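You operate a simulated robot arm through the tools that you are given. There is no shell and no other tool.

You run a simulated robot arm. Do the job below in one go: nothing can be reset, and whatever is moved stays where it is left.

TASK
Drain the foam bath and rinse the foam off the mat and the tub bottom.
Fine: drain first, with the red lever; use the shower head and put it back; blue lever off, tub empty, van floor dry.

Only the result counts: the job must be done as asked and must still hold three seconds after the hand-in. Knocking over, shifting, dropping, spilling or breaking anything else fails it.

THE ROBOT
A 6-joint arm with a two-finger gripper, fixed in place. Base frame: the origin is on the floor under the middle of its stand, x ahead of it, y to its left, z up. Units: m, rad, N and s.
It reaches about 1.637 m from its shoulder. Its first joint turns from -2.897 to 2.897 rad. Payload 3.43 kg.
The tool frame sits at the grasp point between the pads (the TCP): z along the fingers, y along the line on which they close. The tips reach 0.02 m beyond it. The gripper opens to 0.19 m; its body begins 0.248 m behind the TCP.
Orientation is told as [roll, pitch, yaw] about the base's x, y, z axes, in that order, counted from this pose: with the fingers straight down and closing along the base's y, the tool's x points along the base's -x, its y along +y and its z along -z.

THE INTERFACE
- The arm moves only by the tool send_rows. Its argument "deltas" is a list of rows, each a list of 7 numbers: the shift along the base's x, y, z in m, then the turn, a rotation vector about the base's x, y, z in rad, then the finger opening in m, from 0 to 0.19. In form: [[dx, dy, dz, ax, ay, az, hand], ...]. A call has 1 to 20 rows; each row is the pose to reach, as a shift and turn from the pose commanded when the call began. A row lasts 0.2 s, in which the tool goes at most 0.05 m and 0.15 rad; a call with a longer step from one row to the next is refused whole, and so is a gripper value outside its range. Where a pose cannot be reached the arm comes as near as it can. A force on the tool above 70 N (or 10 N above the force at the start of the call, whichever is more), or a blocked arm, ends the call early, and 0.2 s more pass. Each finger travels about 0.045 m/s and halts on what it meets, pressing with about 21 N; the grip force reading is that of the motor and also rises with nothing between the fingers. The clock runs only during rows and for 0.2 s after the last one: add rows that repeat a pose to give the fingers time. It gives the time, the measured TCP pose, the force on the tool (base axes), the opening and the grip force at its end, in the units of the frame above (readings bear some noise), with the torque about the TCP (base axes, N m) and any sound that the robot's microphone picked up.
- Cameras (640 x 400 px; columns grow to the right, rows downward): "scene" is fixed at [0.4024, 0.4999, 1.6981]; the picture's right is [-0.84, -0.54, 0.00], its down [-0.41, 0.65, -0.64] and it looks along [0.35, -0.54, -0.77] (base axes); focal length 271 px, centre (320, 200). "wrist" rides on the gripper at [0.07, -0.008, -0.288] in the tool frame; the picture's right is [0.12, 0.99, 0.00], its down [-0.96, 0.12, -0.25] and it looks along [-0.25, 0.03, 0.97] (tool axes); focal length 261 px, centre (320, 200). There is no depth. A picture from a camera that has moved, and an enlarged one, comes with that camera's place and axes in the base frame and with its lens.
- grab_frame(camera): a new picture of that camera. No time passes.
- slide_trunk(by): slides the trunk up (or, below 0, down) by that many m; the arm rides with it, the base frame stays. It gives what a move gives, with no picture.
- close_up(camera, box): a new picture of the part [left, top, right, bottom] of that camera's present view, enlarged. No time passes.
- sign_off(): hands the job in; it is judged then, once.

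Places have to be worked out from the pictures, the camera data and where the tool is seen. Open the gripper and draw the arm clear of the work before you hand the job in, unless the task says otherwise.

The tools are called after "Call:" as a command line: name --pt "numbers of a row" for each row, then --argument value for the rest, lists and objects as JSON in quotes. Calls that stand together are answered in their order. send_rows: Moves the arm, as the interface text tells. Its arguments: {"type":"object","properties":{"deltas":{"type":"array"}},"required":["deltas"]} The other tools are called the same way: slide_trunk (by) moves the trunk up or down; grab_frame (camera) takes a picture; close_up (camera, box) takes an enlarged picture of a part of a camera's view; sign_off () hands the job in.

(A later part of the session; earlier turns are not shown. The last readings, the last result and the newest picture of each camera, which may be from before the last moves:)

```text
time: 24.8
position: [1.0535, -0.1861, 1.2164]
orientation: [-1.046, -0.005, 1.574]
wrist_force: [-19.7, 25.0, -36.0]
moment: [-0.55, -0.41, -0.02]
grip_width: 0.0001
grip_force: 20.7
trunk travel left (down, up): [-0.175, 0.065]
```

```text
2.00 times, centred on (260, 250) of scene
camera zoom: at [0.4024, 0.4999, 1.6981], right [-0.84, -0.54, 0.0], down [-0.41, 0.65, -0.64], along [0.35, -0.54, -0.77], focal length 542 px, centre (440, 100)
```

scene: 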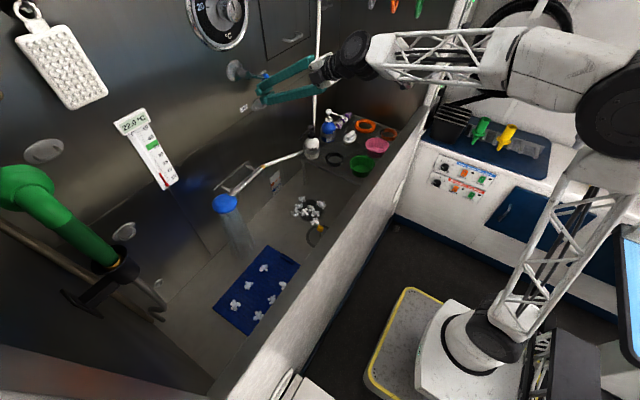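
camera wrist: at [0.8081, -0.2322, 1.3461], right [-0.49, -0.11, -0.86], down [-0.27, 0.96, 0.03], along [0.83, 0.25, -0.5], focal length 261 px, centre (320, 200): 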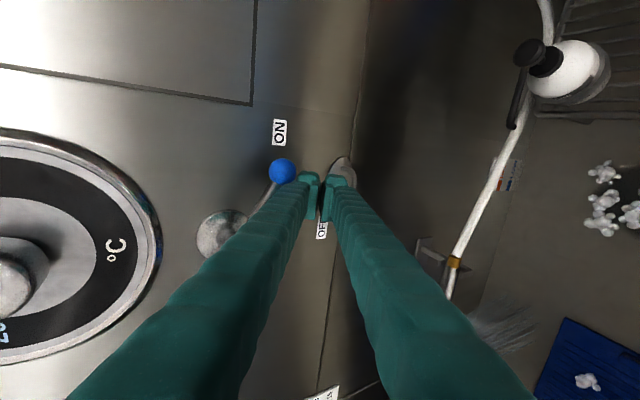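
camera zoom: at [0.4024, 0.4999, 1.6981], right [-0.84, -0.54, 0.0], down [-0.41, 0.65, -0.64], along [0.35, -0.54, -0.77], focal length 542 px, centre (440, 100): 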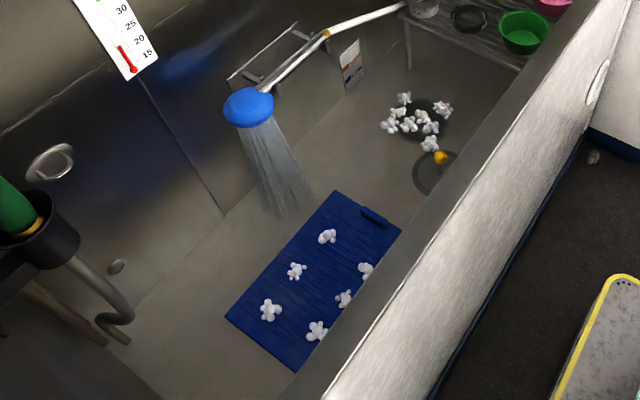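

The lever is at its ON stop and a downward spray falls from the head. I'll ease off the lever, back away, and re-tilt the hand to about 25° from vertical (closing across the handle) in front of the shower handle, which I place at x≈1.034, z≈0.937, free between hooks at y≈-0.04 and 0.10.

Call:
send_rows --pt "0 0.012 -0.012 0 0 0 0" --pt "-0.03 0.02 -0.01 0 0 0 0" --pt "-0.07 0.03 0 0 0 0 0" --pt "-0.105 0.06 0 0 0.1 0 0.05" --pt "-0.135 0.095 -0.005 0 0.2 0 0.05" --pt "-0.155 0.13 -0.015 0 0.3 0 0.05" --pt "-0.155 0.165 -0.035 0 0.42 0 0.05" --pt "-0.155 0.195 -0.06 0 0.52 0 0.05" --pt "-0.155 0.22 -0.09 0 0.611 0 0.05" --pt "-0.155 0.22 -0.09 0 0.611 0 0.05"

Call:
grab_frame --camera "wrist"

Call:
grab_frame --camera "scene"

```text
time: 27.0
position: [0.8988, 0.0293, 1.1321]
orientation: [-0.441, -0.002, 1.568]
wrist_force: [0.0, 0.7, 0.1]
moment: [-0.04, 0.03, 0.01]
grip_width: 0.0499
grip_force: 0.1
trunk travel left (down, up): [-0.175, 0.065]
```

```text
taken
camera wrist: at [0.7822, -0.0412, 1.398], right [-0.9, -0.12, -0.42], down [-0.21, 0.96, 0.18], along [0.39, 0.25, -0.89], focal length 261 px, centre (320, 200)
```

wrist: 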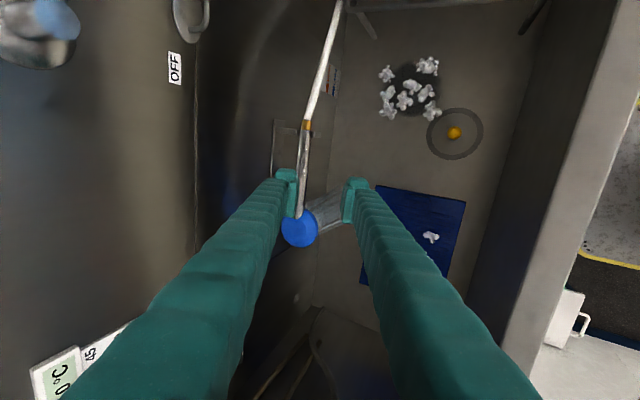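

```text
taken
```

scene: 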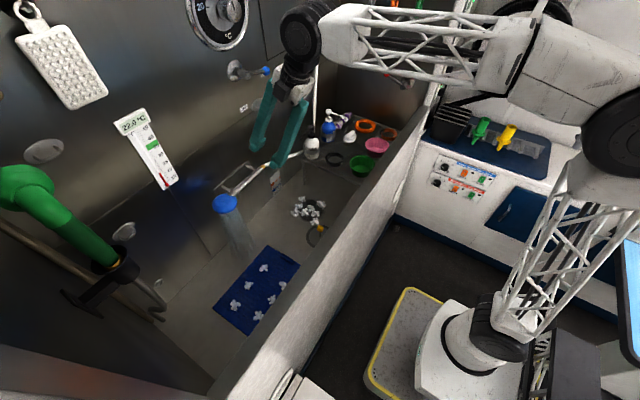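

The handle lies between the finger directions as expected (x≈1.03 at z≈0.937); the mat spans x 0.70–0.95, y 0.09–0.43. Moving to a pre-grasp point 12 cm short of the handle along the finger axis.

Call:
send_rows --pt "0.027 0 -0.029 0 0 0 0.06" --pt "0.054 0 -0.058 0 0 0 0.06" --pt "0.081 0 -0.0866 0 0 0 0.06" --pt "0.081 0 -0.0866 0 0 0 0.06"

Call:
close_up --camera "wrist" --box '[220, 80, 420, 260]'

Call:
close_up --camera "scene" --box '[190, 80, 330, 220]'

```text
time: 28.0
position: [0.9815, 0.0293, 1.0465]
orientation: [-0.442, -0.003, 1.566]
wrist_force: [-0.7, 0.8, -0.6]
moment: [-0.01, 0.03, 0.02]
grip_width: 0.0599
grip_force: 0.1
trunk travel left (down, up): [-0.175, 0.065]
```

```text
2.22 times, centred on (320, 170) of wrist
camera zoom: at [0.864, -0.0398, 1.3112], right [-0.9, -0.12, -0.43], down [-0.21, 0.96, 0.18], along [0.39, 0.25, -0.89], focal length 579 px, centre (320, 267)
```

zoom: 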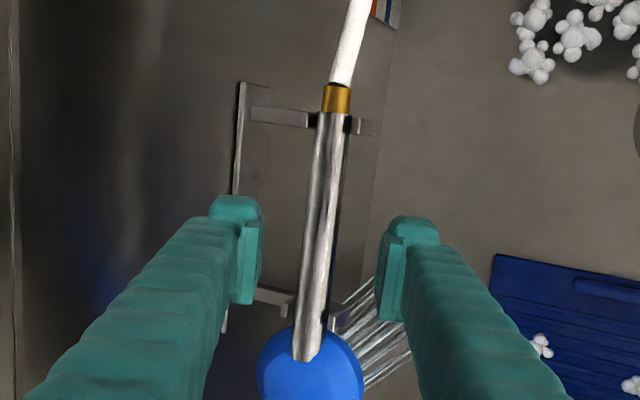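

```text
2.86 times, centred on (260, 150) of scene
camera zoom: at [0.4024, 0.4999, 1.6981], right [-0.84, -0.54, 0.0], down [-0.41, 0.65, -0.64], along [0.35, -0.54, -0.77], focal length 775 px, centre (491, 343)
```

zoom: 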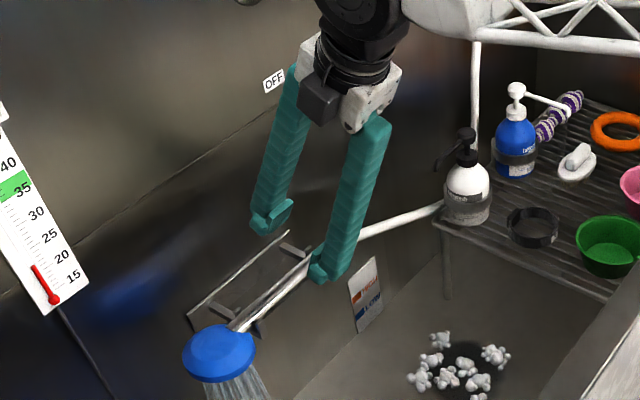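

Fingers straddle the handle centrally. Advancing 8 cm along the finger axis, then checking.

Call:
send_rows --pt "0.0085 0 -0.0181 0 0 0 0.06" --pt "0.0171 0 -0.0362 0 0 0 0.06" --pt "0.0256 0 -0.0542 0 0 0 0.06" --pt "0.0341 0 -0.0723 0 0 0 0.06" --pt "0.0341 0 -0.0723 0 0 0 0.06"

Call:
close_up --camera "wrist" --box '[220, 80, 420, 260]'

Call:
close_up --camera "scene" --box '[190, 100, 330, 240]'

```text
time: 29.2
position: [1.0151, 0.0284, 0.9729]
orientation: [-0.443, -0.003, 1.568]
wrist_force: [0.1, -0.5, -0.7]
moment: [0.0, -0.04, -0.03]
grip_width: 0.0598
grip_force: 0.3
trunk travel left (down, up): [-0.175, 0.065]
```

```text
2.22 times, centred on (320, 170) of wrist
camera zoom: at [0.8976, -0.0408, 1.2371], right [-0.9, -0.12, -0.43], down [-0.21, 0.96, 0.18], along [0.39, 0.25, -0.89], focal length 579 px, centre (320, 267)
```

zoom: 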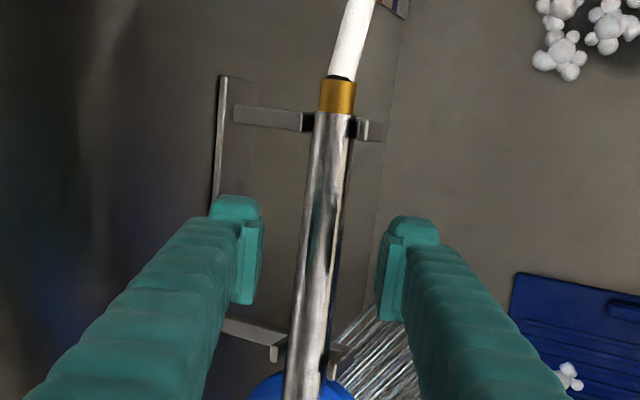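

```text
2.86 times, centred on (260, 170) of scene
camera zoom: at [0.4024, 0.4999, 1.6981], right [-0.84, -0.54, 0.0], down [-0.41, 0.65, -0.64], along [0.35, -0.54, -0.77], focal length 775 px, centre (491, 286)
```

zoom: 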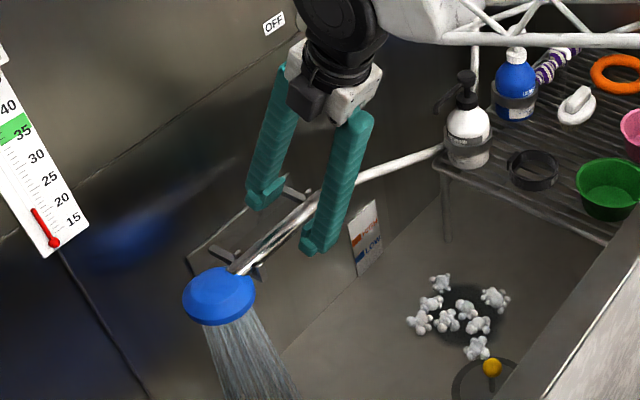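

Still centred with no contact. Advancing the last 4 cm so the handle lies at the pads.

Call:
send_rows --pt "0.0057 0 -0.012 0 0 0 0.06" --pt "0.0114 0 -0.0241 0 0 0 0.06" --pt "0.0171 0 -0.0362 0 0 0 0.06" --pt "0.0171 0 -0.0362 0 0 0 0.06"

Call:
close_up --camera "wrist" --box '[220, 80, 420, 260]'

Call:
close_up --camera "scene" --box '[200, 130, 310, 230]'

```text
time: 30.2
position: [1.0317, 0.0288, 0.9372]
orientation: [-0.443, -0.002, 1.567]
wrist_force: [0.6, 0.6, 1.2]
moment: [0.02, 0.03, 0.0]
grip_width: 0.06
grip_force: 0.1
trunk travel left (down, up): [-0.175, 0.065]
```

```text
2.22 times, centred on (320, 170) of wrist
camera zoom: at [0.9151, -0.0406, 1.2018], right [-0.9, -0.12, -0.43], down [-0.21, 0.96, 0.18], along [0.39, 0.25, -0.89], focal length 579 px, centre (320, 267)
```

zoom: 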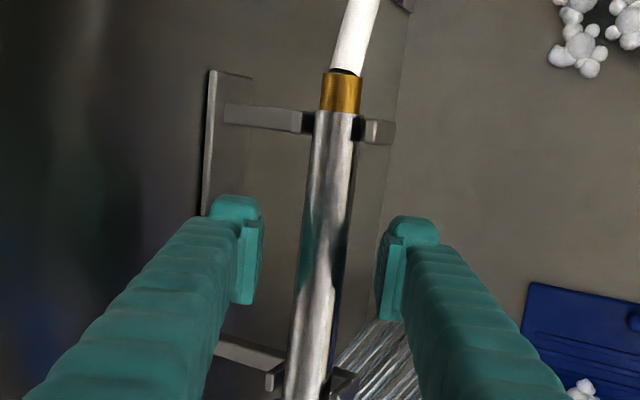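

```text
4.00 times, centred on (255, 180) of scene
camera zoom: at [0.4024, 0.4999, 1.6981], right [-0.84, -0.54, 0.0], down [-0.41, 0.65, -0.64], along [0.35, -0.54, -0.77], focal length 1085 px, centre (580, 280)
```

zoom: 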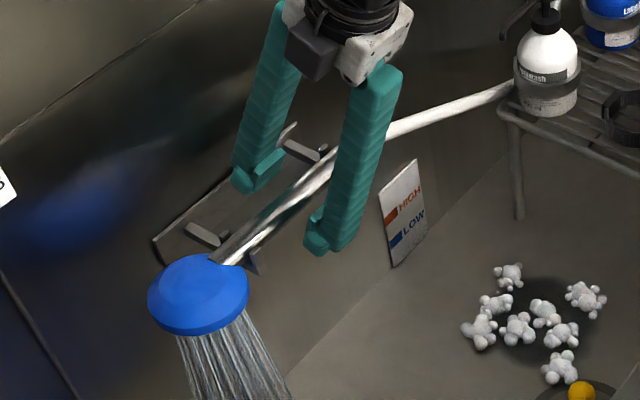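

The view confirms the handle is at the grasp point. Closing on it.

Call:
send_rows --pt "0 0 0 0 0 0 0.03" --pt "0 0 0 0 0 0 0.02" --pt "0 0 0 0 0 0 0.0" --pt "0 0 0 0 0 0 0.0" --pt "0 0 0 0 0 0 0.0"

Call:
close_up --camera "wrist" --box '[220, 80, 420, 260]'

Call:
grab_frame --camera "scene"

```text
time: 31.4
position: [1.0317, 0.0295, 0.9369]
orientation: [-0.443, -0.002, 1.567]
wrist_force: [-10.8, -0.9, 5.3]
moment: [-0.17, 0.42, 0.11]
grip_width: 0.0263
grip_force: 21.7
trunk travel left (down, up): [-0.175, 0.065]
```

```text
2.22 times, centred on (320, 170) of wrist
camera zoom: at [0.9143, -0.0406, 1.2025], right [-0.9, -0.12, -0.43], down [-0.21, 0.96, 0.18], along [0.39, 0.25, -0.89], focal length 579 px, centre (320, 267)
```

zoom: 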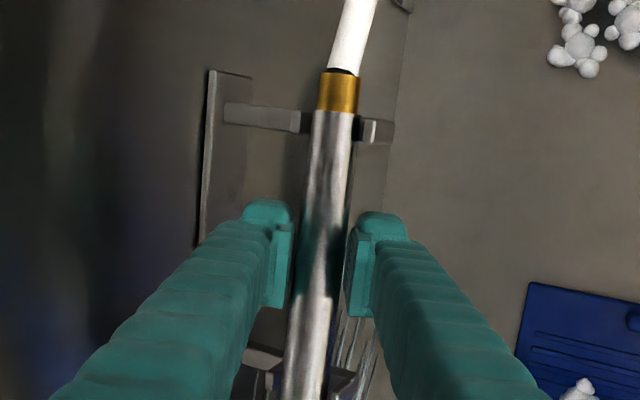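

```text
taken
```

scene: 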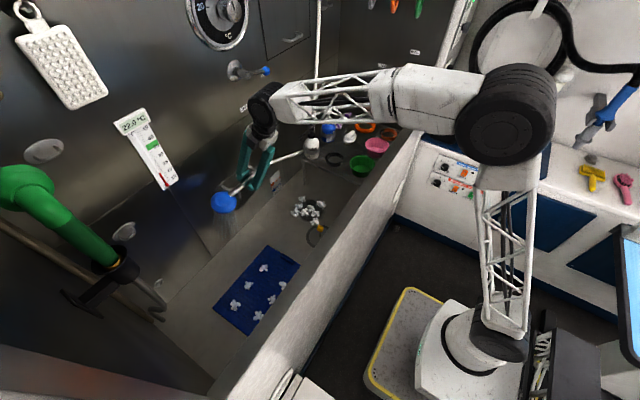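

Call:
close_up --camera "scene" --box '[190, 130, 310, 250]'

Call:
close_up --camera "scene" --box '[210, 40, 310, 130]'

```text
3.33 times, centred on (250, 190) of scene
camera zoom: at [0.4024, 0.4999, 1.6981], right [-0.84, -0.54, 0.0], down [-0.41, 0.65, -0.64], along [0.35, -0.54, -0.77], focal length 904 px, centre (553, 233)
```

zoom: 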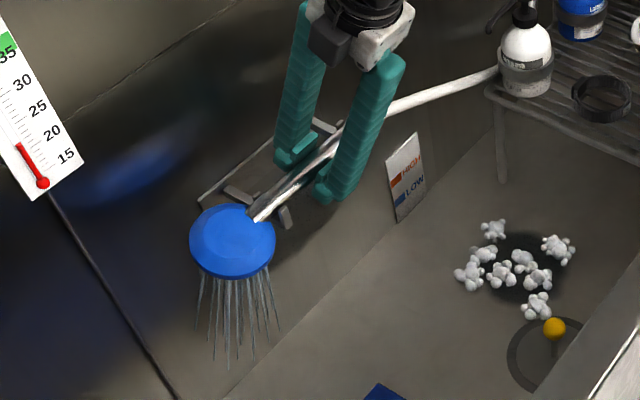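

```text
4.44 times, centred on (260, 85) of scene
camera zoom: at [0.4024, 0.4999, 1.6981], right [-0.84, -0.54, 0.0], down [-0.41, 0.65, -0.64], along [0.35, -0.54, -0.77], focal length 1205 px, centre (587, 711)
```

zoom: 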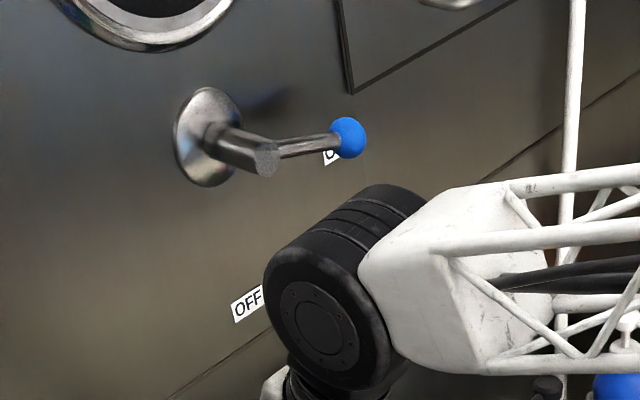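

The handle is held (0.026 m across); the head has rolled a bit in the grip, its spray now angled toward the back wall, still inside the tub. I'll lift it straight up out of the hooks, then draw it away from the wall.

Call:
send_rows --pt "0 0 0.01 0 0 0 0" --pt "0 0 0.025 0 0 0 0" --pt "0 0 0.045 0 0 0 0" --pt "0 0 0.065 0 0 0 0" --pt "0 0 0.085 0 0 0 0" --pt "-0.02 0 0.095 0 0 0 0" --pt "-0.04 0 0.1 0 0 0 0" --pt "-0.06 0 0.1 0 0 0 0" --pt "-0.06 0 0.1 0 0 0 0"

Call:
close_up --camera "scene" --box '[170, 120, 330, 300]'

Call:
grab_frame --camera "wrist"

Call:
grab_frame --camera "scene"

```text
time: 33.4
position: [0.9709, 0.0304, 1.036]
orientation: [-0.443, -0.001, 1.566]
wrist_force: [-0.1, 0.3, -2.2]
moment: [-0.15, 0.0, 0.02]
grip_width: 0.0261
grip_force: 21.0
trunk travel left (down, up): [-0.175, 0.065]
```

```text
2.22 times, centred on (250, 210) of scene
camera zoom: at [0.4024, 0.4999, 1.6981], right [-0.84, -0.54, 0.0], down [-0.41, 0.65, -0.64], along [0.35, -0.54, -0.77], focal length 603 px, centre (476, 178)
```

zoom: 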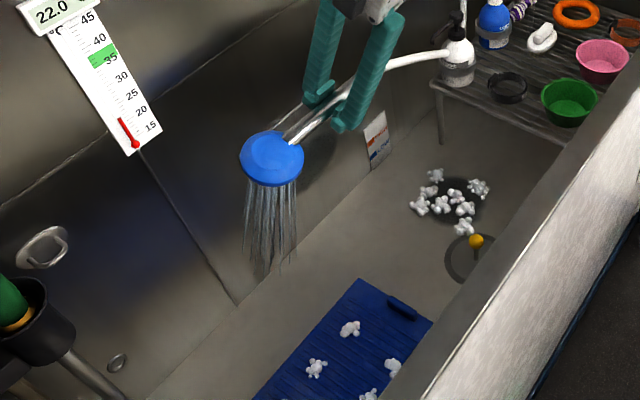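

```text
taken
camera wrist: at [0.8535, -0.0398, 1.3008], right [-0.9, -0.12, -0.43], down [-0.21, 0.96, 0.18], along [0.39, 0.25, -0.89], focal length 261 px, centre (320, 200)
```

wrist: 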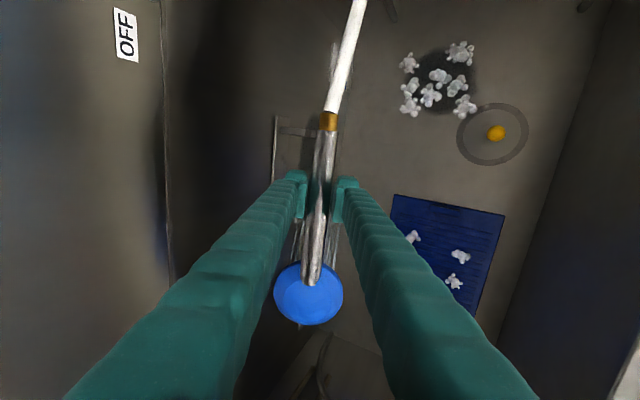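

```text
taken
```

scene: 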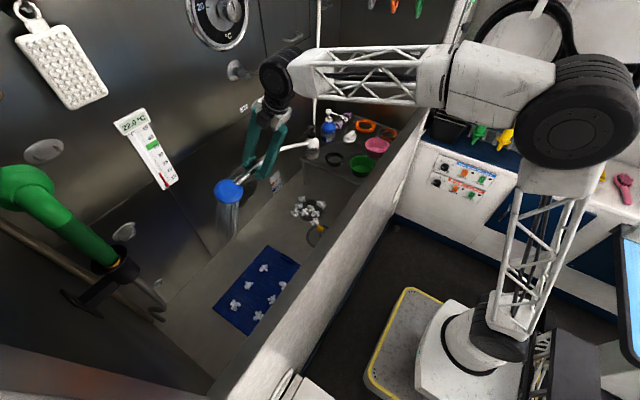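

The shower is free in the hand, head about 0.138 m to +y of the grip, spraying roughly along the tool axis (tilted ~20° to the wall). I'll turn the hand near vertical so the spray falls straight down, over the first mat cluster at about [0.89, 0.19].

Call:
send_rows --pt "-0.013 0.003 0 0 0.067 0 0" --pt "-0.027 0.007 -0.003 0 0.133 0 0" --pt "-0.04 0.01 -0.006 0 0.2 0 0" --pt "-0.053 0.014 -0.009 0 0.267 0 0" --pt "-0.067 0.017 -0.012 0 0.333 0 0" --pt "-0.08 0.02 -0.016 0 0.4 0 0" --pt "-0.08 0.02 -0.016 0 0.4 0 0"

Call:
close_up --camera "scene" --box '[170, 120, 330, 330]'

Call:
grab_frame --camera "wrist"

```text
time: 35.0
position: [0.8917, 0.0494, 1.0189]
orientation: [-0.041, 0.0, 1.567]
wrist_force: [-0.2, -0.1, -3.3]
moment: [-0.18, 0.01, -0.01]
grip_width: 0.0259
grip_force: 20.7
trunk travel left (down, up): [-0.175, 0.065]
```

```text
1.90 times, centred on (250, 225) of scene
camera zoom: at [0.4024, 0.4999, 1.6981], right [-0.84, -0.54, 0.0], down [-0.41, 0.65, -0.64], along [0.35, -0.54, -0.77], focal length 517 px, centre (453, 152)
```

zoom: 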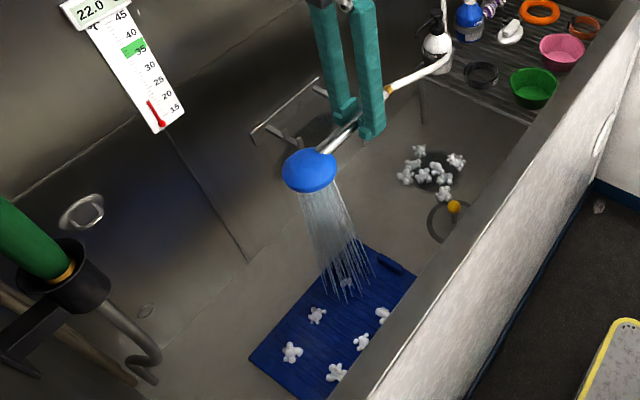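

```text
taken
camera wrist: at [0.8865, -0.0209, 1.3091], right [-0.99, -0.12, -0.04], down [-0.12, 0.96, 0.24], along [0.01, 0.25, -0.97], focal length 261 px, centre (320, 200)
```

wrist: 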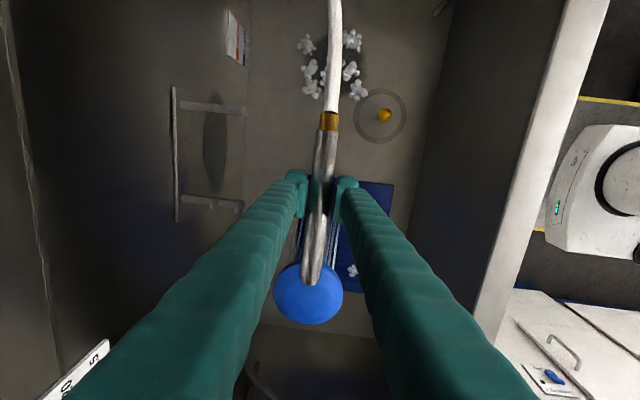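

The spray lands right on the first cluster and it is dissolving. I'll dwell here for a moment and check.

Call:
send_rows --pt "0 0 0 0 0 0 0" --pt "0 0 0 0 0 0 0" --pt "0 0 0 0 0 0 0" --pt "0 0 0 0 0 0 0"

Call:
close_up --camera "scene" --box '[200, 220, 330, 340]'

```text
time: 36.0
position: [0.892, 0.0483, 1.0203]
orientation: [-0.045, -0.001, 1.567]
wrist_force: [-0.1, -0.3, -2.6]
moment: [-0.16, 0.01, -0.02]
grip_width: 0.0262
grip_force: 20.8
trunk travel left (down, up): [-0.175, 0.065]
```

```text
3.33 times, centred on (265, 280) of scene
camera zoom: at [0.4024, 0.4999, 1.6981], right [-0.84, -0.54, 0.0], down [-0.41, 0.65, -0.64], along [0.35, -0.54, -0.77], focal length 904 px, centre (503, -67)
```

zoom: 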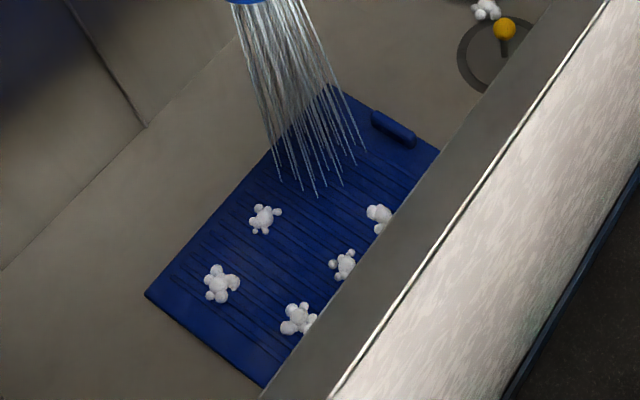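

The first cluster is gone. Moving on to the next two along the rear row (y≈0.286 and 0.371), dwelling at each.

Call:
send_rows --pt "0 0.03 0 0 0 0 0" --pt "0 0.06 0 0 0 0 0" --pt "0 0.09 0 0 0 0 0" --pt "0 0.09 0 0 0 0 0" --pt "0 0.09 0 0 0 0 0" --pt "0 0.09 0 0 0 0 0" --pt "0 0.09 0 0 0 0 0" --pt "0 0.09 0 0 0 0 0" --pt "-0.003 0.12 0 0 0 0 0" --pt "-0.005 0.15 0 0 0 0 0" --pt "-0.007 0.175 0 0 0 0 0" --pt "-0.007 0.178 0 0 0 0 0" --pt "-0.007 0.178 0 0 0 0 0" --pt "-0.007 0.178 0 0 0 0 0" --pt "-0.007 0.178 0 0 0 0 0" --pt "-0.007 0.178 0 0 0 0 0"

Call:
close_up --camera "scene" --box '[180, 180, 340, 340]'

Call:
grab_frame --camera "scene"

```text
time: 39.4
position: [0.8846, 0.228, 1.0196]
orientation: [-0.044, 0.0, 1.567]
wrist_force: [-0.3, -0.3, -2.5]
moment: [-0.19, -0.01, 0.0]
grip_width: 0.0262
grip_force: 20.7
trunk travel left (down, up): [-0.175, 0.065]
```

```text
2.50 times, centred on (260, 260) of scene
camera zoom: at [0.4024, 0.4999, 1.6981], right [-0.84, -0.54, 0.0], down [-0.41, 0.65, -0.64], along [0.35, -0.54, -0.77], focal length 678 px, centre (470, 50)
```

zoom: 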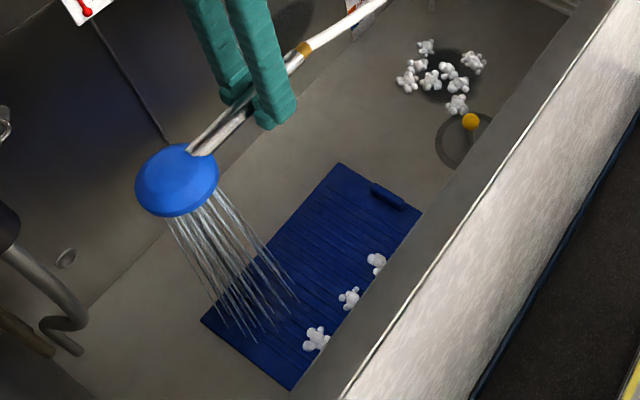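

```text
taken
```

scene: 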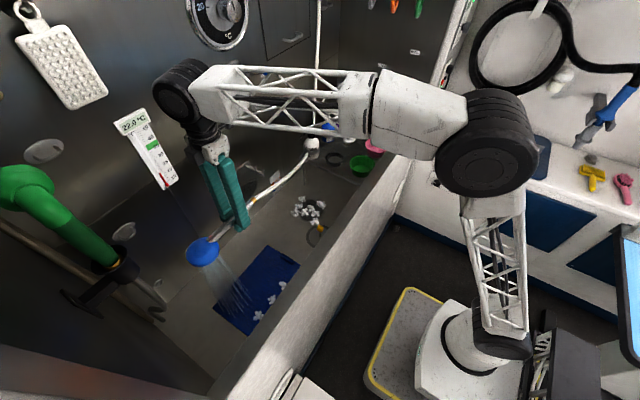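

The rear row is clean and the hose follows without pull. Now the front row at x≈0.78: clusters at y≈0.352, 0.276, then 0.206.

Call:
send_rows --pt "-0.035 -0.005 0 0 0 0 0" --pt "-0.07 -0.01 0 0 0 0 0" --pt "-0.103 -0.014 0 0 0 0 0" --pt "-0.103 -0.014 0 0 0 0 0" --pt "-0.103 -0.014 0 0 0 0 0" --pt "-0.103 -0.014 0 0 0 0 0" --pt "-0.103 -0.014 0 0 0 0 0" --pt "-0.103 -0.014 0 0 0 0 0" --pt "-0.105 -0.04 0 0 0 0 0" --pt "-0.107 -0.065 0 0 0 0 0" --pt "-0.107 -0.09 0 0 0 0 0" --pt "-0.107 -0.09 0 0 0 0 0" --pt "-0.107 -0.09 0 0 0 0 0" --pt "-0.107 -0.09 0 0 0 0 0" --pt "-0.107 -0.09 0 0 0 0 0" --pt "-0.107 -0.09 0 0 0 0 0"

Call:
close_up --camera "scene" --box '[180, 180, 340, 340]'

Call:
grab_frame --camera "wrist"

```text
time: 42.8
position: [0.7779, 0.1388, 1.0174]
orientation: [-0.044, 0.001, 1.567]
wrist_force: [-0.2, -0.6, -2.9]
moment: [-0.18, -0.02, 0.03]
grip_width: 0.0261
grip_force: 21.3
trunk travel left (down, up): [-0.175, 0.065]
```

```text
2.50 times, centred on (260, 260) of scene
camera zoom: at [0.4024, 0.4999, 1.6981], right [-0.84, -0.54, 0.0], down [-0.41, 0.65, -0.64], along [0.35, -0.54, -0.77], focal length 678 px, centre (470, 50)
```

zoom: 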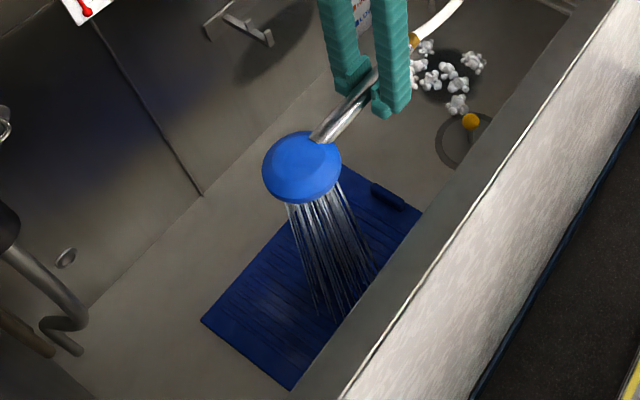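

```text
taken
camera wrist: at [0.7728, 0.068, 1.3076], right [-0.99, -0.12, -0.04], down [-0.12, 0.96, 0.24], along [0.01, 0.25, -0.97], focal length 261 px, centre (320, 200)
```

wrist: 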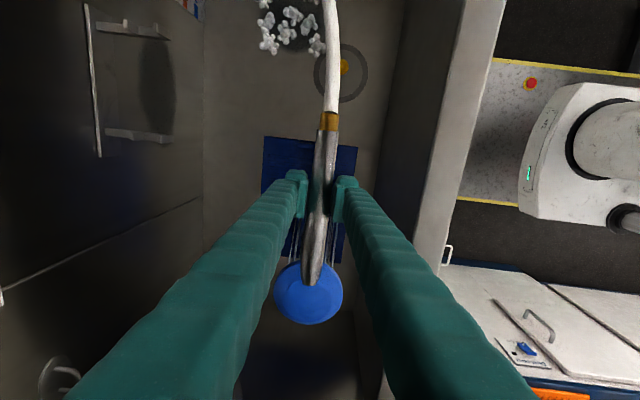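

Call:
send_rows --pt "0 -0.025 0 0 0 0 0" --pt "0 -0.05 0 0 0 0 0" --pt "0 -0.07 0 0 0 0 0" --pt "0 -0.07 0 0 0 0 0" --pt "0 -0.07 0 0 0 0 0" --pt "0 -0.07 0 0 0 0 0" --pt "0 -0.07 0 0 0 0 0"

Call:
close_up --camera "scene" --box '[180, 180, 340, 340]'

Call:
grab_frame --camera "wrist"

```text
time: 44.4
position: [0.778, 0.067, 1.0206]
orientation: [-0.044, 0.001, 1.569]
wrist_force: [0.0, -0.1, -1.9]
moment: [-0.18, 0.03, -0.01]
grip_width: 0.0263
grip_force: 21.2
trunk travel left (down, up): [-0.175, 0.065]
```

```text
2.50 times, centred on (260, 260) of scene
camera zoom: at [0.4024, 0.4999, 1.6981], right [-0.84, -0.54, 0.0], down [-0.41, 0.65, -0.64], along [0.35, -0.54, -0.77], focal length 678 px, centre (470, 50)
```

zoom: 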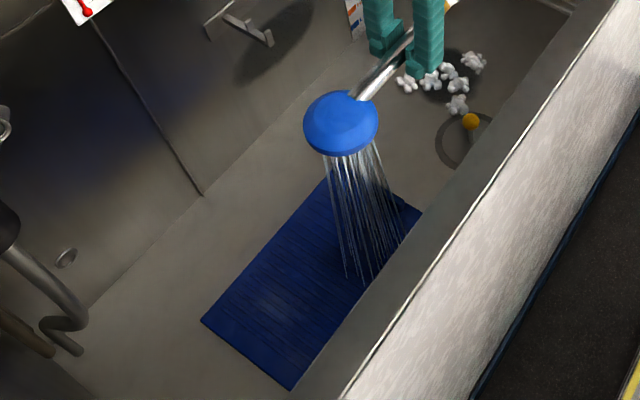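

```text
taken
camera wrist: at [0.7725, -0.0025, 1.3103], right [-0.99, -0.12, -0.04], down [-0.12, 0.96, 0.24], along [0.01, 0.25, -0.97], focal length 261 px, centre (320, 200)
```

wrist: 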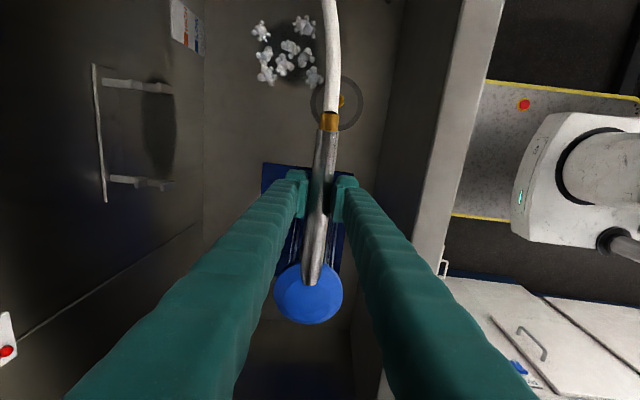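

The mat is clean in both views. For the clusters by the drain I'll tilt the spray toward -y (so hand and hose stay clear of the shelf) and move the grip to about [0.87, -0.12, 1.06].

Call:
send_rows --pt "0.015 -0.031 0.007 -0.07 0 0 0" --pt "0.03 -0.062 0.014 -0.14 0 0 0" --pt "0.046 -0.093 0.02 -0.21 0 0 0" --pt "0.062 -0.124 0.027 -0.28 0 0 0" --pt "0.077 -0.155 0.033 -0.35 0 0 0" --pt "0.092 -0.187 0.04 -0.42 0 0 0" --pt "0.092 -0.187 0.04 -0.42 0 0 0"

Call:
close_up --camera "scene" --box '[220, 130, 360, 270]'

Call:
grab_frame --camera "wrist"

Call:
grab_frame --camera "scene"

```text
time: 46.0
position: [0.8703, -0.1189, 1.063]
orientation: [-0.043, 0.419, 1.567]
wrist_force: [-0.5, -0.2, -3.0]
moment: [-0.15, 0.0, 0.01]
grip_width: 0.0262
grip_force: 21.2
trunk travel left (down, up): [-0.175, 0.065]
```

```text
2.86 times, centred on (290, 200) of scene
camera zoom: at [0.4024, 0.4999, 1.6981], right [-0.84, -0.54, 0.0], down [-0.41, 0.65, -0.64], along [0.35, -0.54, -0.77], focal length 775 px, centre (406, 200)
```

zoom: 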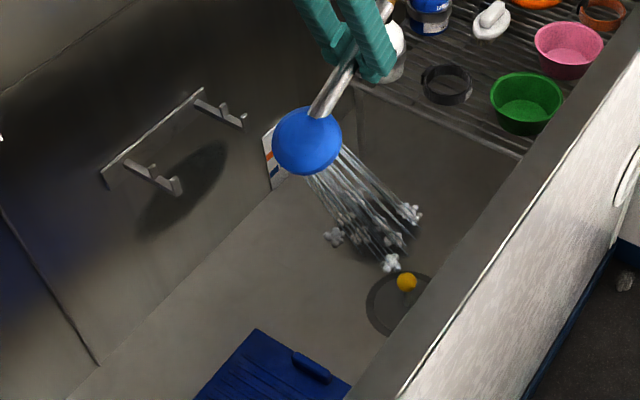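

```text
taken
camera wrist: at [0.8646, -0.0658, 1.3551], right [-0.99, -0.12, 0.01], down [-0.12, 0.98, -0.17], along [0.01, -0.17, -0.99], focal length 261 px, centre (320, 200)
```

wrist: 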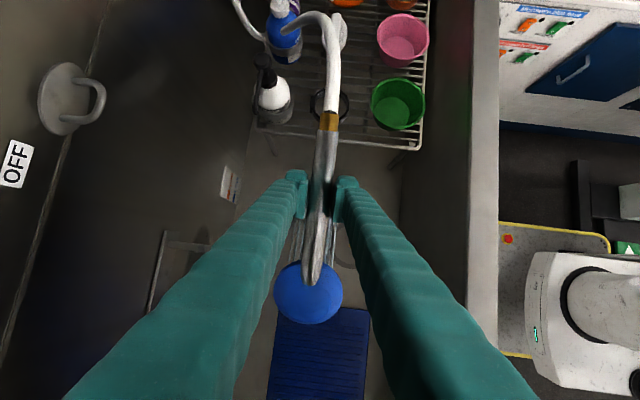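

```text
taken
```

scene: 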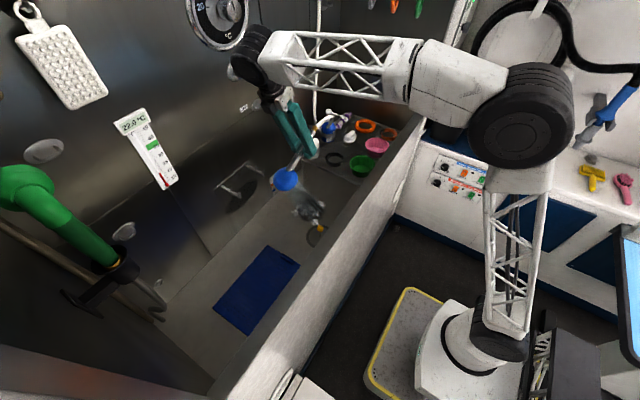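

The spray now lands on the drain-side clusters, and hand and hose are clear of the shelf items. I'll dwell here, then on the cluster at [0.84, -0.13] and then the one at [0.87, -0.24].

Call:
send_rows --pt "0 0 0 0 0 0 0" --pt "0 0 0 0 0 0 0" --pt "0 0 0 0 0 0 0" --pt "-0.015 0.022 0 0 0 0 0" --pt "-0.03 0.045 0 0 0 0 0" --pt "-0.03 0.045 0 0 0 0 0" --pt "-0.03 0.045 0 0 0 0 0" --pt "-0.03 0.045 0 0 0 0 0" --pt "-0.03 0.045 0 0 0 0 0" --pt "-0.015 0.015 0 0 0 0 0" --pt "0 -0.015 0 0 0 0 0" --pt "0 -0.04 0 0 0 0 0" --pt "0 -0.06 0 0 0 0 0" --pt "0 -0.06 0 0 0 0 0" --pt "0 -0.06 0 0 0 0 0" --pt "0 -0.06 0 0 0 0 0" --pt "0 -0.06 0 0 0 0 0"

Call:
close_up --camera "scene" --box '[220, 130, 360, 270]'

Call:
grab_frame --camera "wrist"

```text
time: 49.6
position: [0.8696, -0.1789, 1.0616]
orientation: [-0.047, 0.419, 1.566]
wrist_force: [-0.7, -0.3, -3.6]
moment: [-0.18, 0.04, 0.02]
grip_width: 0.0262
grip_force: 20.7
trunk travel left (down, up): [-0.175, 0.065]
```

```text
2.86 times, centred on (290, 200) of scene
camera zoom: at [0.4024, 0.4999, 1.6981], right [-0.84, -0.54, 0.0], down [-0.41, 0.65, -0.64], along [0.35, -0.54, -0.77], focal length 775 px, centre (406, 200)
```

zoom: 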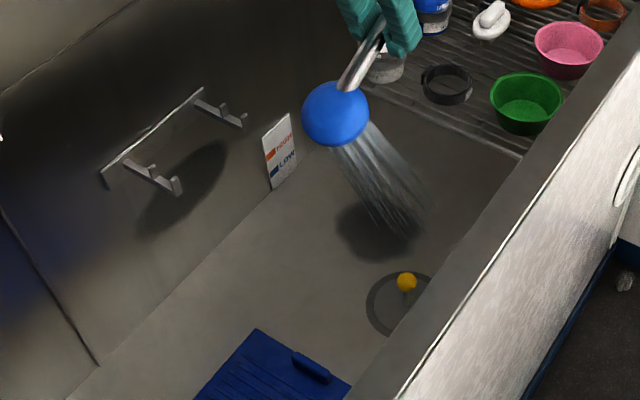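

```text
taken
camera wrist: at [0.8642, -0.1253, 1.354], right [-0.99, -0.12, 0.01], down [-0.12, 0.98, -0.17], along [0.01, -0.17, -0.99], focal length 261 px, centre (320, 200)
```

wrist: 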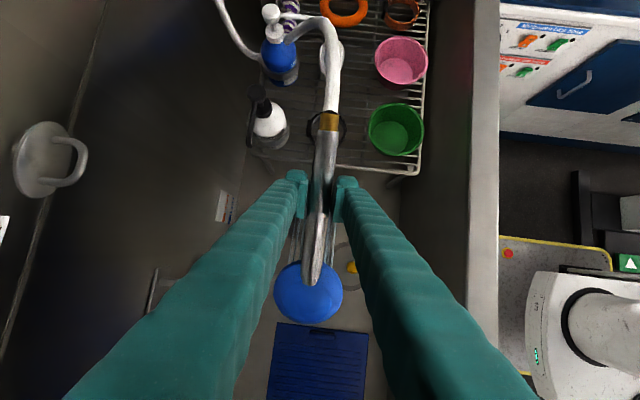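

No cluster is visible any more in either view; to be sure of the ones that may hide behind the spray I'll also sweep over x≈0.96, y -0.21 to -0.12.

Call:
send_rows --pt "0.03 0.015 0 0 0 0 0" --pt "0.06 0.03 0 0 0 0 0" --pt "0.09 0.03 0 0 0 0 0" --pt "0.09 0.03 0 0 0 0 0" --pt "0.09 0.03 0 0 0 0 0" --pt "0.09 0.03 0 0 0 0 0" --pt "0.09 0.03 0 0 0 0 0" --pt "0.09 0.055 0 0 0 0 0" --pt "0.09 0.08 0 0 0 0 0" --pt "0.09 0.08 0 0 0 0 0" --pt "0.09 0.08 0 0 0 0 0" --pt "0.09 0.08 0 0 0 0 0" --pt "0.085 0.11 0 0 0 0 0" --pt "0.085 0.11 0 0 0 0 0" --pt "0.085 0.11 0 0 0 0 0" --pt "0.085 0.11 0 0 0 0 0"

Call:
close_up --camera "scene" --box '[220, 130, 360, 270]'

Call:
grab_frame --camera "scene"

```text
time: 53.0
position: [0.9554, -0.069, 1.0609]
orientation: [-0.045, 0.42, 1.566]
wrist_force: [0.4, -0.3, -2.3]
moment: [-0.18, 0.04, -0.05]
grip_width: 0.0262
grip_force: 20.7
trunk travel left (down, up): [-0.175, 0.065]
```

```text
2.86 times, centred on (290, 200) of scene
camera zoom: at [0.4024, 0.4999, 1.6981], right [-0.84, -0.54, 0.0], down [-0.41, 0.65, -0.64], along [0.35, -0.54, -0.77], focal length 775 px, centre (406, 200)
```

zoom: 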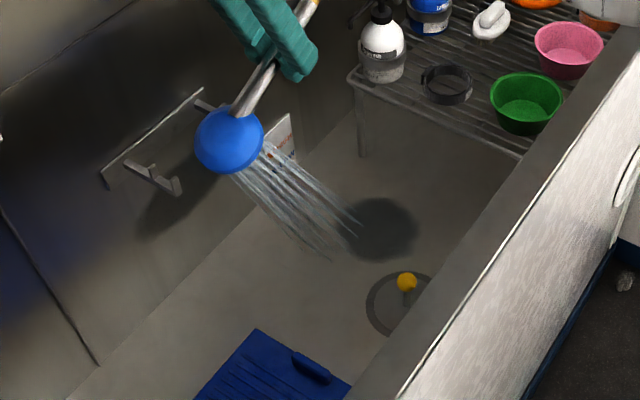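

```text
taken
```

scene: 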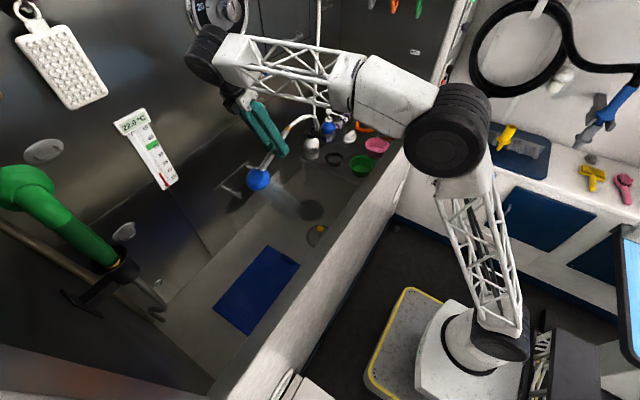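

The tub bottom and mat show no foam anywhere visible. I'll bring the hand back to vertical in front of the holder, then to the same tilt used for grasping, to hang the shower back along the reverse path.

Call:
send_rows --pt "-0.001 0.016 0 0.07 0 0 0" --pt "-0.002 0.033 0 0.14 0 0 0" --pt "-0.003 0.05 0 0.21 0 0 0" --pt "-0.004 0.066 0 0.28 0 0 0" --pt "-0.005 0.083 0 0.35 0 0 0" --pt "-0.005 0.099 0 0.42 0 0 0" --pt "-0.005 0.099 0 0.42 0 0 0"

Call:
grab_frame --camera "wrist"

Call:
close_up --camera "scene" --box '[180, 130, 360, 340]'

```text
time: 54.6
position: [0.95, 0.0292, 1.0593]
orientation: [-0.043, -0.002, 1.566]
wrist_force: [-0.1, -0.4, -2.0]
moment: [-0.18, 0.0, 0.0]
grip_width: 0.0261
grip_force: 20.9
trunk travel left (down, up): [-0.175, 0.065]
```

```text
taken
camera wrist: at [0.9442, -0.0414, 1.3496], right [-0.99, -0.12, -0.04], down [-0.12, 0.96, 0.24], along [0.01, 0.25, -0.97], focal length 261 px, centre (320, 200)
```

wrist: 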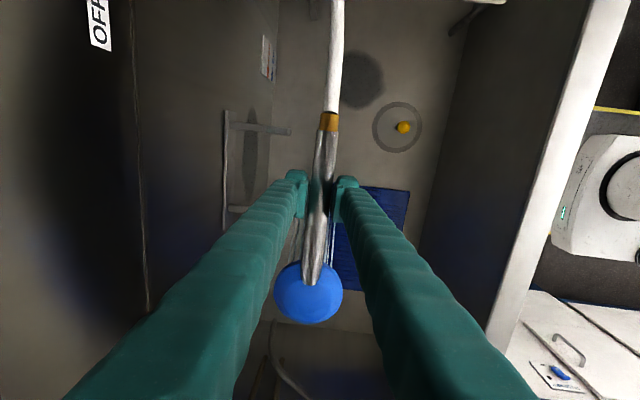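

```text
1.90 times, centred on (270, 235) of scene
camera zoom: at [0.4024, 0.4999, 1.6981], right [-0.84, -0.54, 0.0], down [-0.41, 0.65, -0.64], along [0.35, -0.54, -0.77], focal length 517 px, centre (415, 133)
```

zoom: 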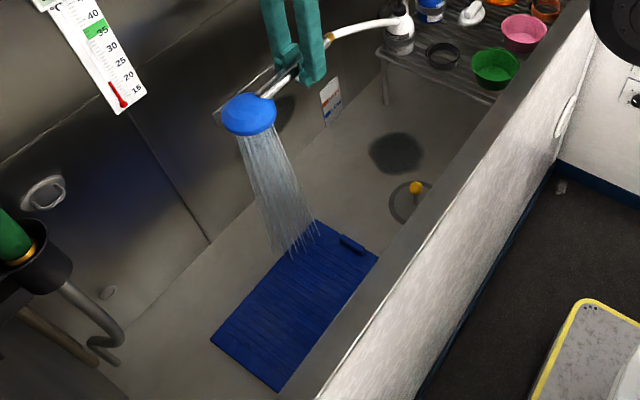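

The whole mat and bottom look clean. Now tilting back to the grasp orientation just in front of and above the hooks.

Call:
send_rows --pt "0.004 0.0003 -0.004 0 -0.067 0 0" --pt "0.008 0.0005 -0.008 0 -0.133 0 0" --pt "0.012 0.0007 -0.012 0 -0.2 0 0" --pt "0.016 0.0009 -0.016 0 -0.267 0 0" --pt "0.019 0.001 -0.02 0 -0.333 0 0" --pt "0.022 0.001 -0.023 0 -0.4 0 0" --pt "0.022 0.001 -0.023 0 -0.4 0 0"

Call:
close_up --camera "wrist" --box '[220, 80, 420, 260]'

Call:
close_up --camera "scene" --box '[190, 110, 320, 230]'

```text
time: 56.2
position: [0.9724, 0.032, 1.0373]
orientation: [-0.443, -0.001, 1.568]
wrist_force: [-0.7, -0.1, -2.6]
moment: [-0.18, -0.02, 0.0]
grip_width: 0.0262
grip_force: 20.8
trunk travel left (down, up): [-0.175, 0.065]
```

```text
2.22 times, centred on (320, 170) of wrist
camera zoom: at [0.8546, -0.0393, 1.303], right [-0.9, -0.12, -0.43], down [-0.21, 0.96, 0.18], along [0.39, 0.25, -0.89], focal length 579 px, centre (320, 267)
```

zoom: 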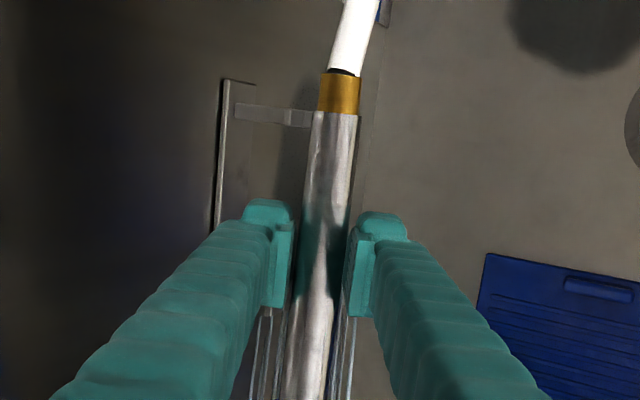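

```text
3.33 times, centred on (255, 170) of scene
camera zoom: at [0.4024, 0.4999, 1.6981], right [-0.84, -0.54, 0.0], down [-0.41, 0.65, -0.64], along [0.35, -0.54, -0.77], focal length 904 px, centre (537, 300)
```

zoom: 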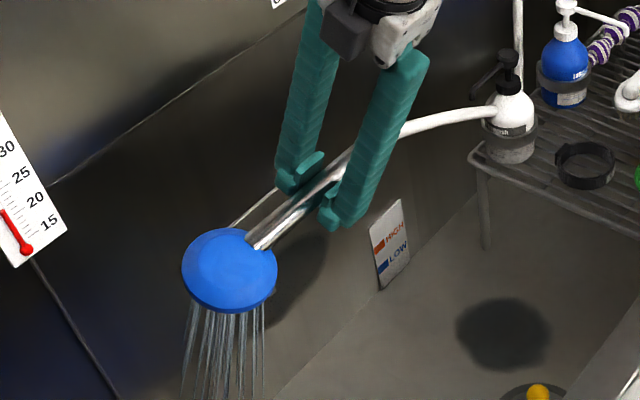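

The handle sits in the hand just as when it was grasped. Moving over the hooks and partway down, then checking alignment.

Call:
send_rows --pt "0.02 0 0 0 0 0 0" --pt "0.04 -0.001 -0.003 0 0 0 0" --pt "0.059 -0.0015 -0.012 0 0 0 0" --pt "0.059 -0.0015 -0.028 0 0 0 0" --pt "0.059 -0.0015 -0.045 0 0 0 0" --pt "0.059 -0.0015 -0.045 0 0 0 0"

Call:
close_up --camera "wrist" --box '[220, 80, 420, 260]'

Call:
close_up --camera "scene" --box '[200, 130, 300, 220]'

```text
time: 57.6
position: [1.031, 0.0271, 0.9943]
orientation: [-0.445, -0.001, 1.569]
wrist_force: [0.2, 0.8, -2.6]
moment: [-0.19, 0.03, 0.04]
grip_width: 0.026
grip_force: 20.8
trunk travel left (down, up): [-0.175, 0.065]
```

```text
2.22 times, centred on (320, 170) of wrist
camera zoom: at [0.9138, -0.0421, 1.258], right [-0.9, -0.12, -0.43], down [-0.21, 0.96, 0.18], along [0.39, 0.25, -0.89], focal length 579 px, centre (320, 267)
```

zoom: 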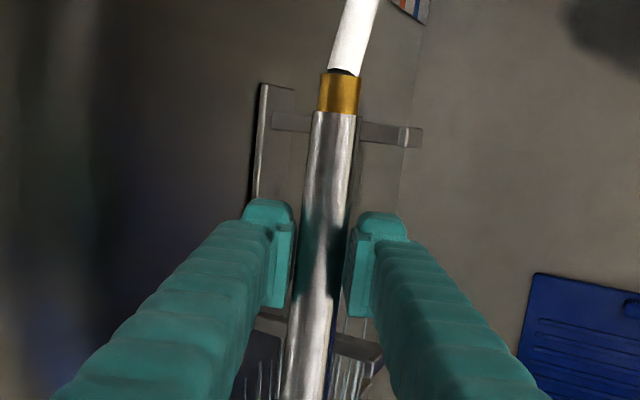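

```text
4.44 times, centred on (250, 175) of scene
camera zoom: at [0.4024, 0.4999, 1.6981], right [-0.84, -0.54, 0.0], down [-0.41, 0.65, -0.64], along [0.35, -0.54, -0.77], focal length 1205 px, centre (631, 311)
```

zoom: 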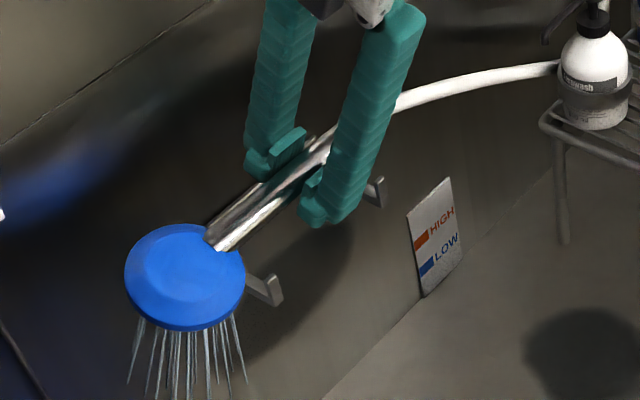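

Aligned over the hooks. Lowering 4 cm more.

Call:
send_rows --pt "0 0.001 -0.012 0 0 0 0" --pt "0 0.002 -0.024 0 0 0 0" --pt "0 0.002 -0.034 0 0 0 0" --pt "0 0.002 -0.042 0 0 0 0" --pt "0 0.002 -0.042 0 0 0 0"

Call:
close_up --camera "wrist" --box '[220, 80, 420, 260]'

Call:
close_up --camera "scene" --box '[200, 130, 300, 220]'

```text
time: 58.8
position: [1.0319, 0.0317, 0.9518]
orientation: [-0.445, -0.001, 1.567]
wrist_force: [0.2, 0.0, -2.0]
moment: [-0.19, 0.02, 0.0]
grip_width: 0.0256
grip_force: 21.5
trunk travel left (down, up): [-0.175, 0.065]
```

```text
2.22 times, centred on (320, 170) of wrist
camera zoom: at [0.9139, -0.0399, 1.2166], right [-0.9, -0.12, -0.43], down [-0.21, 0.96, 0.18], along [0.39, 0.25, -0.89], focal length 579 px, centre (320, 267)
```

zoom: 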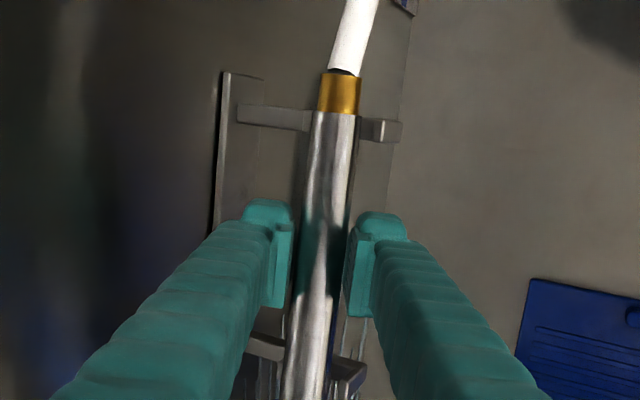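

```text
4.44 times, centred on (250, 175) of scene
camera zoom: at [0.4024, 0.4999, 1.6981], right [-0.84, -0.54, 0.0], down [-0.41, 0.65, -0.64], along [0.35, -0.54, -0.77], focal length 1205 px, centre (631, 311)
```

zoom: 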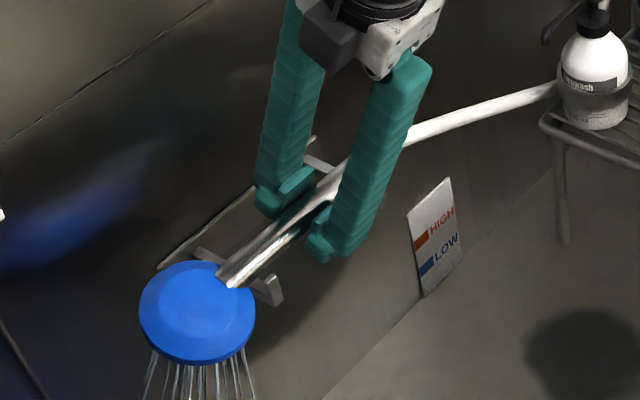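

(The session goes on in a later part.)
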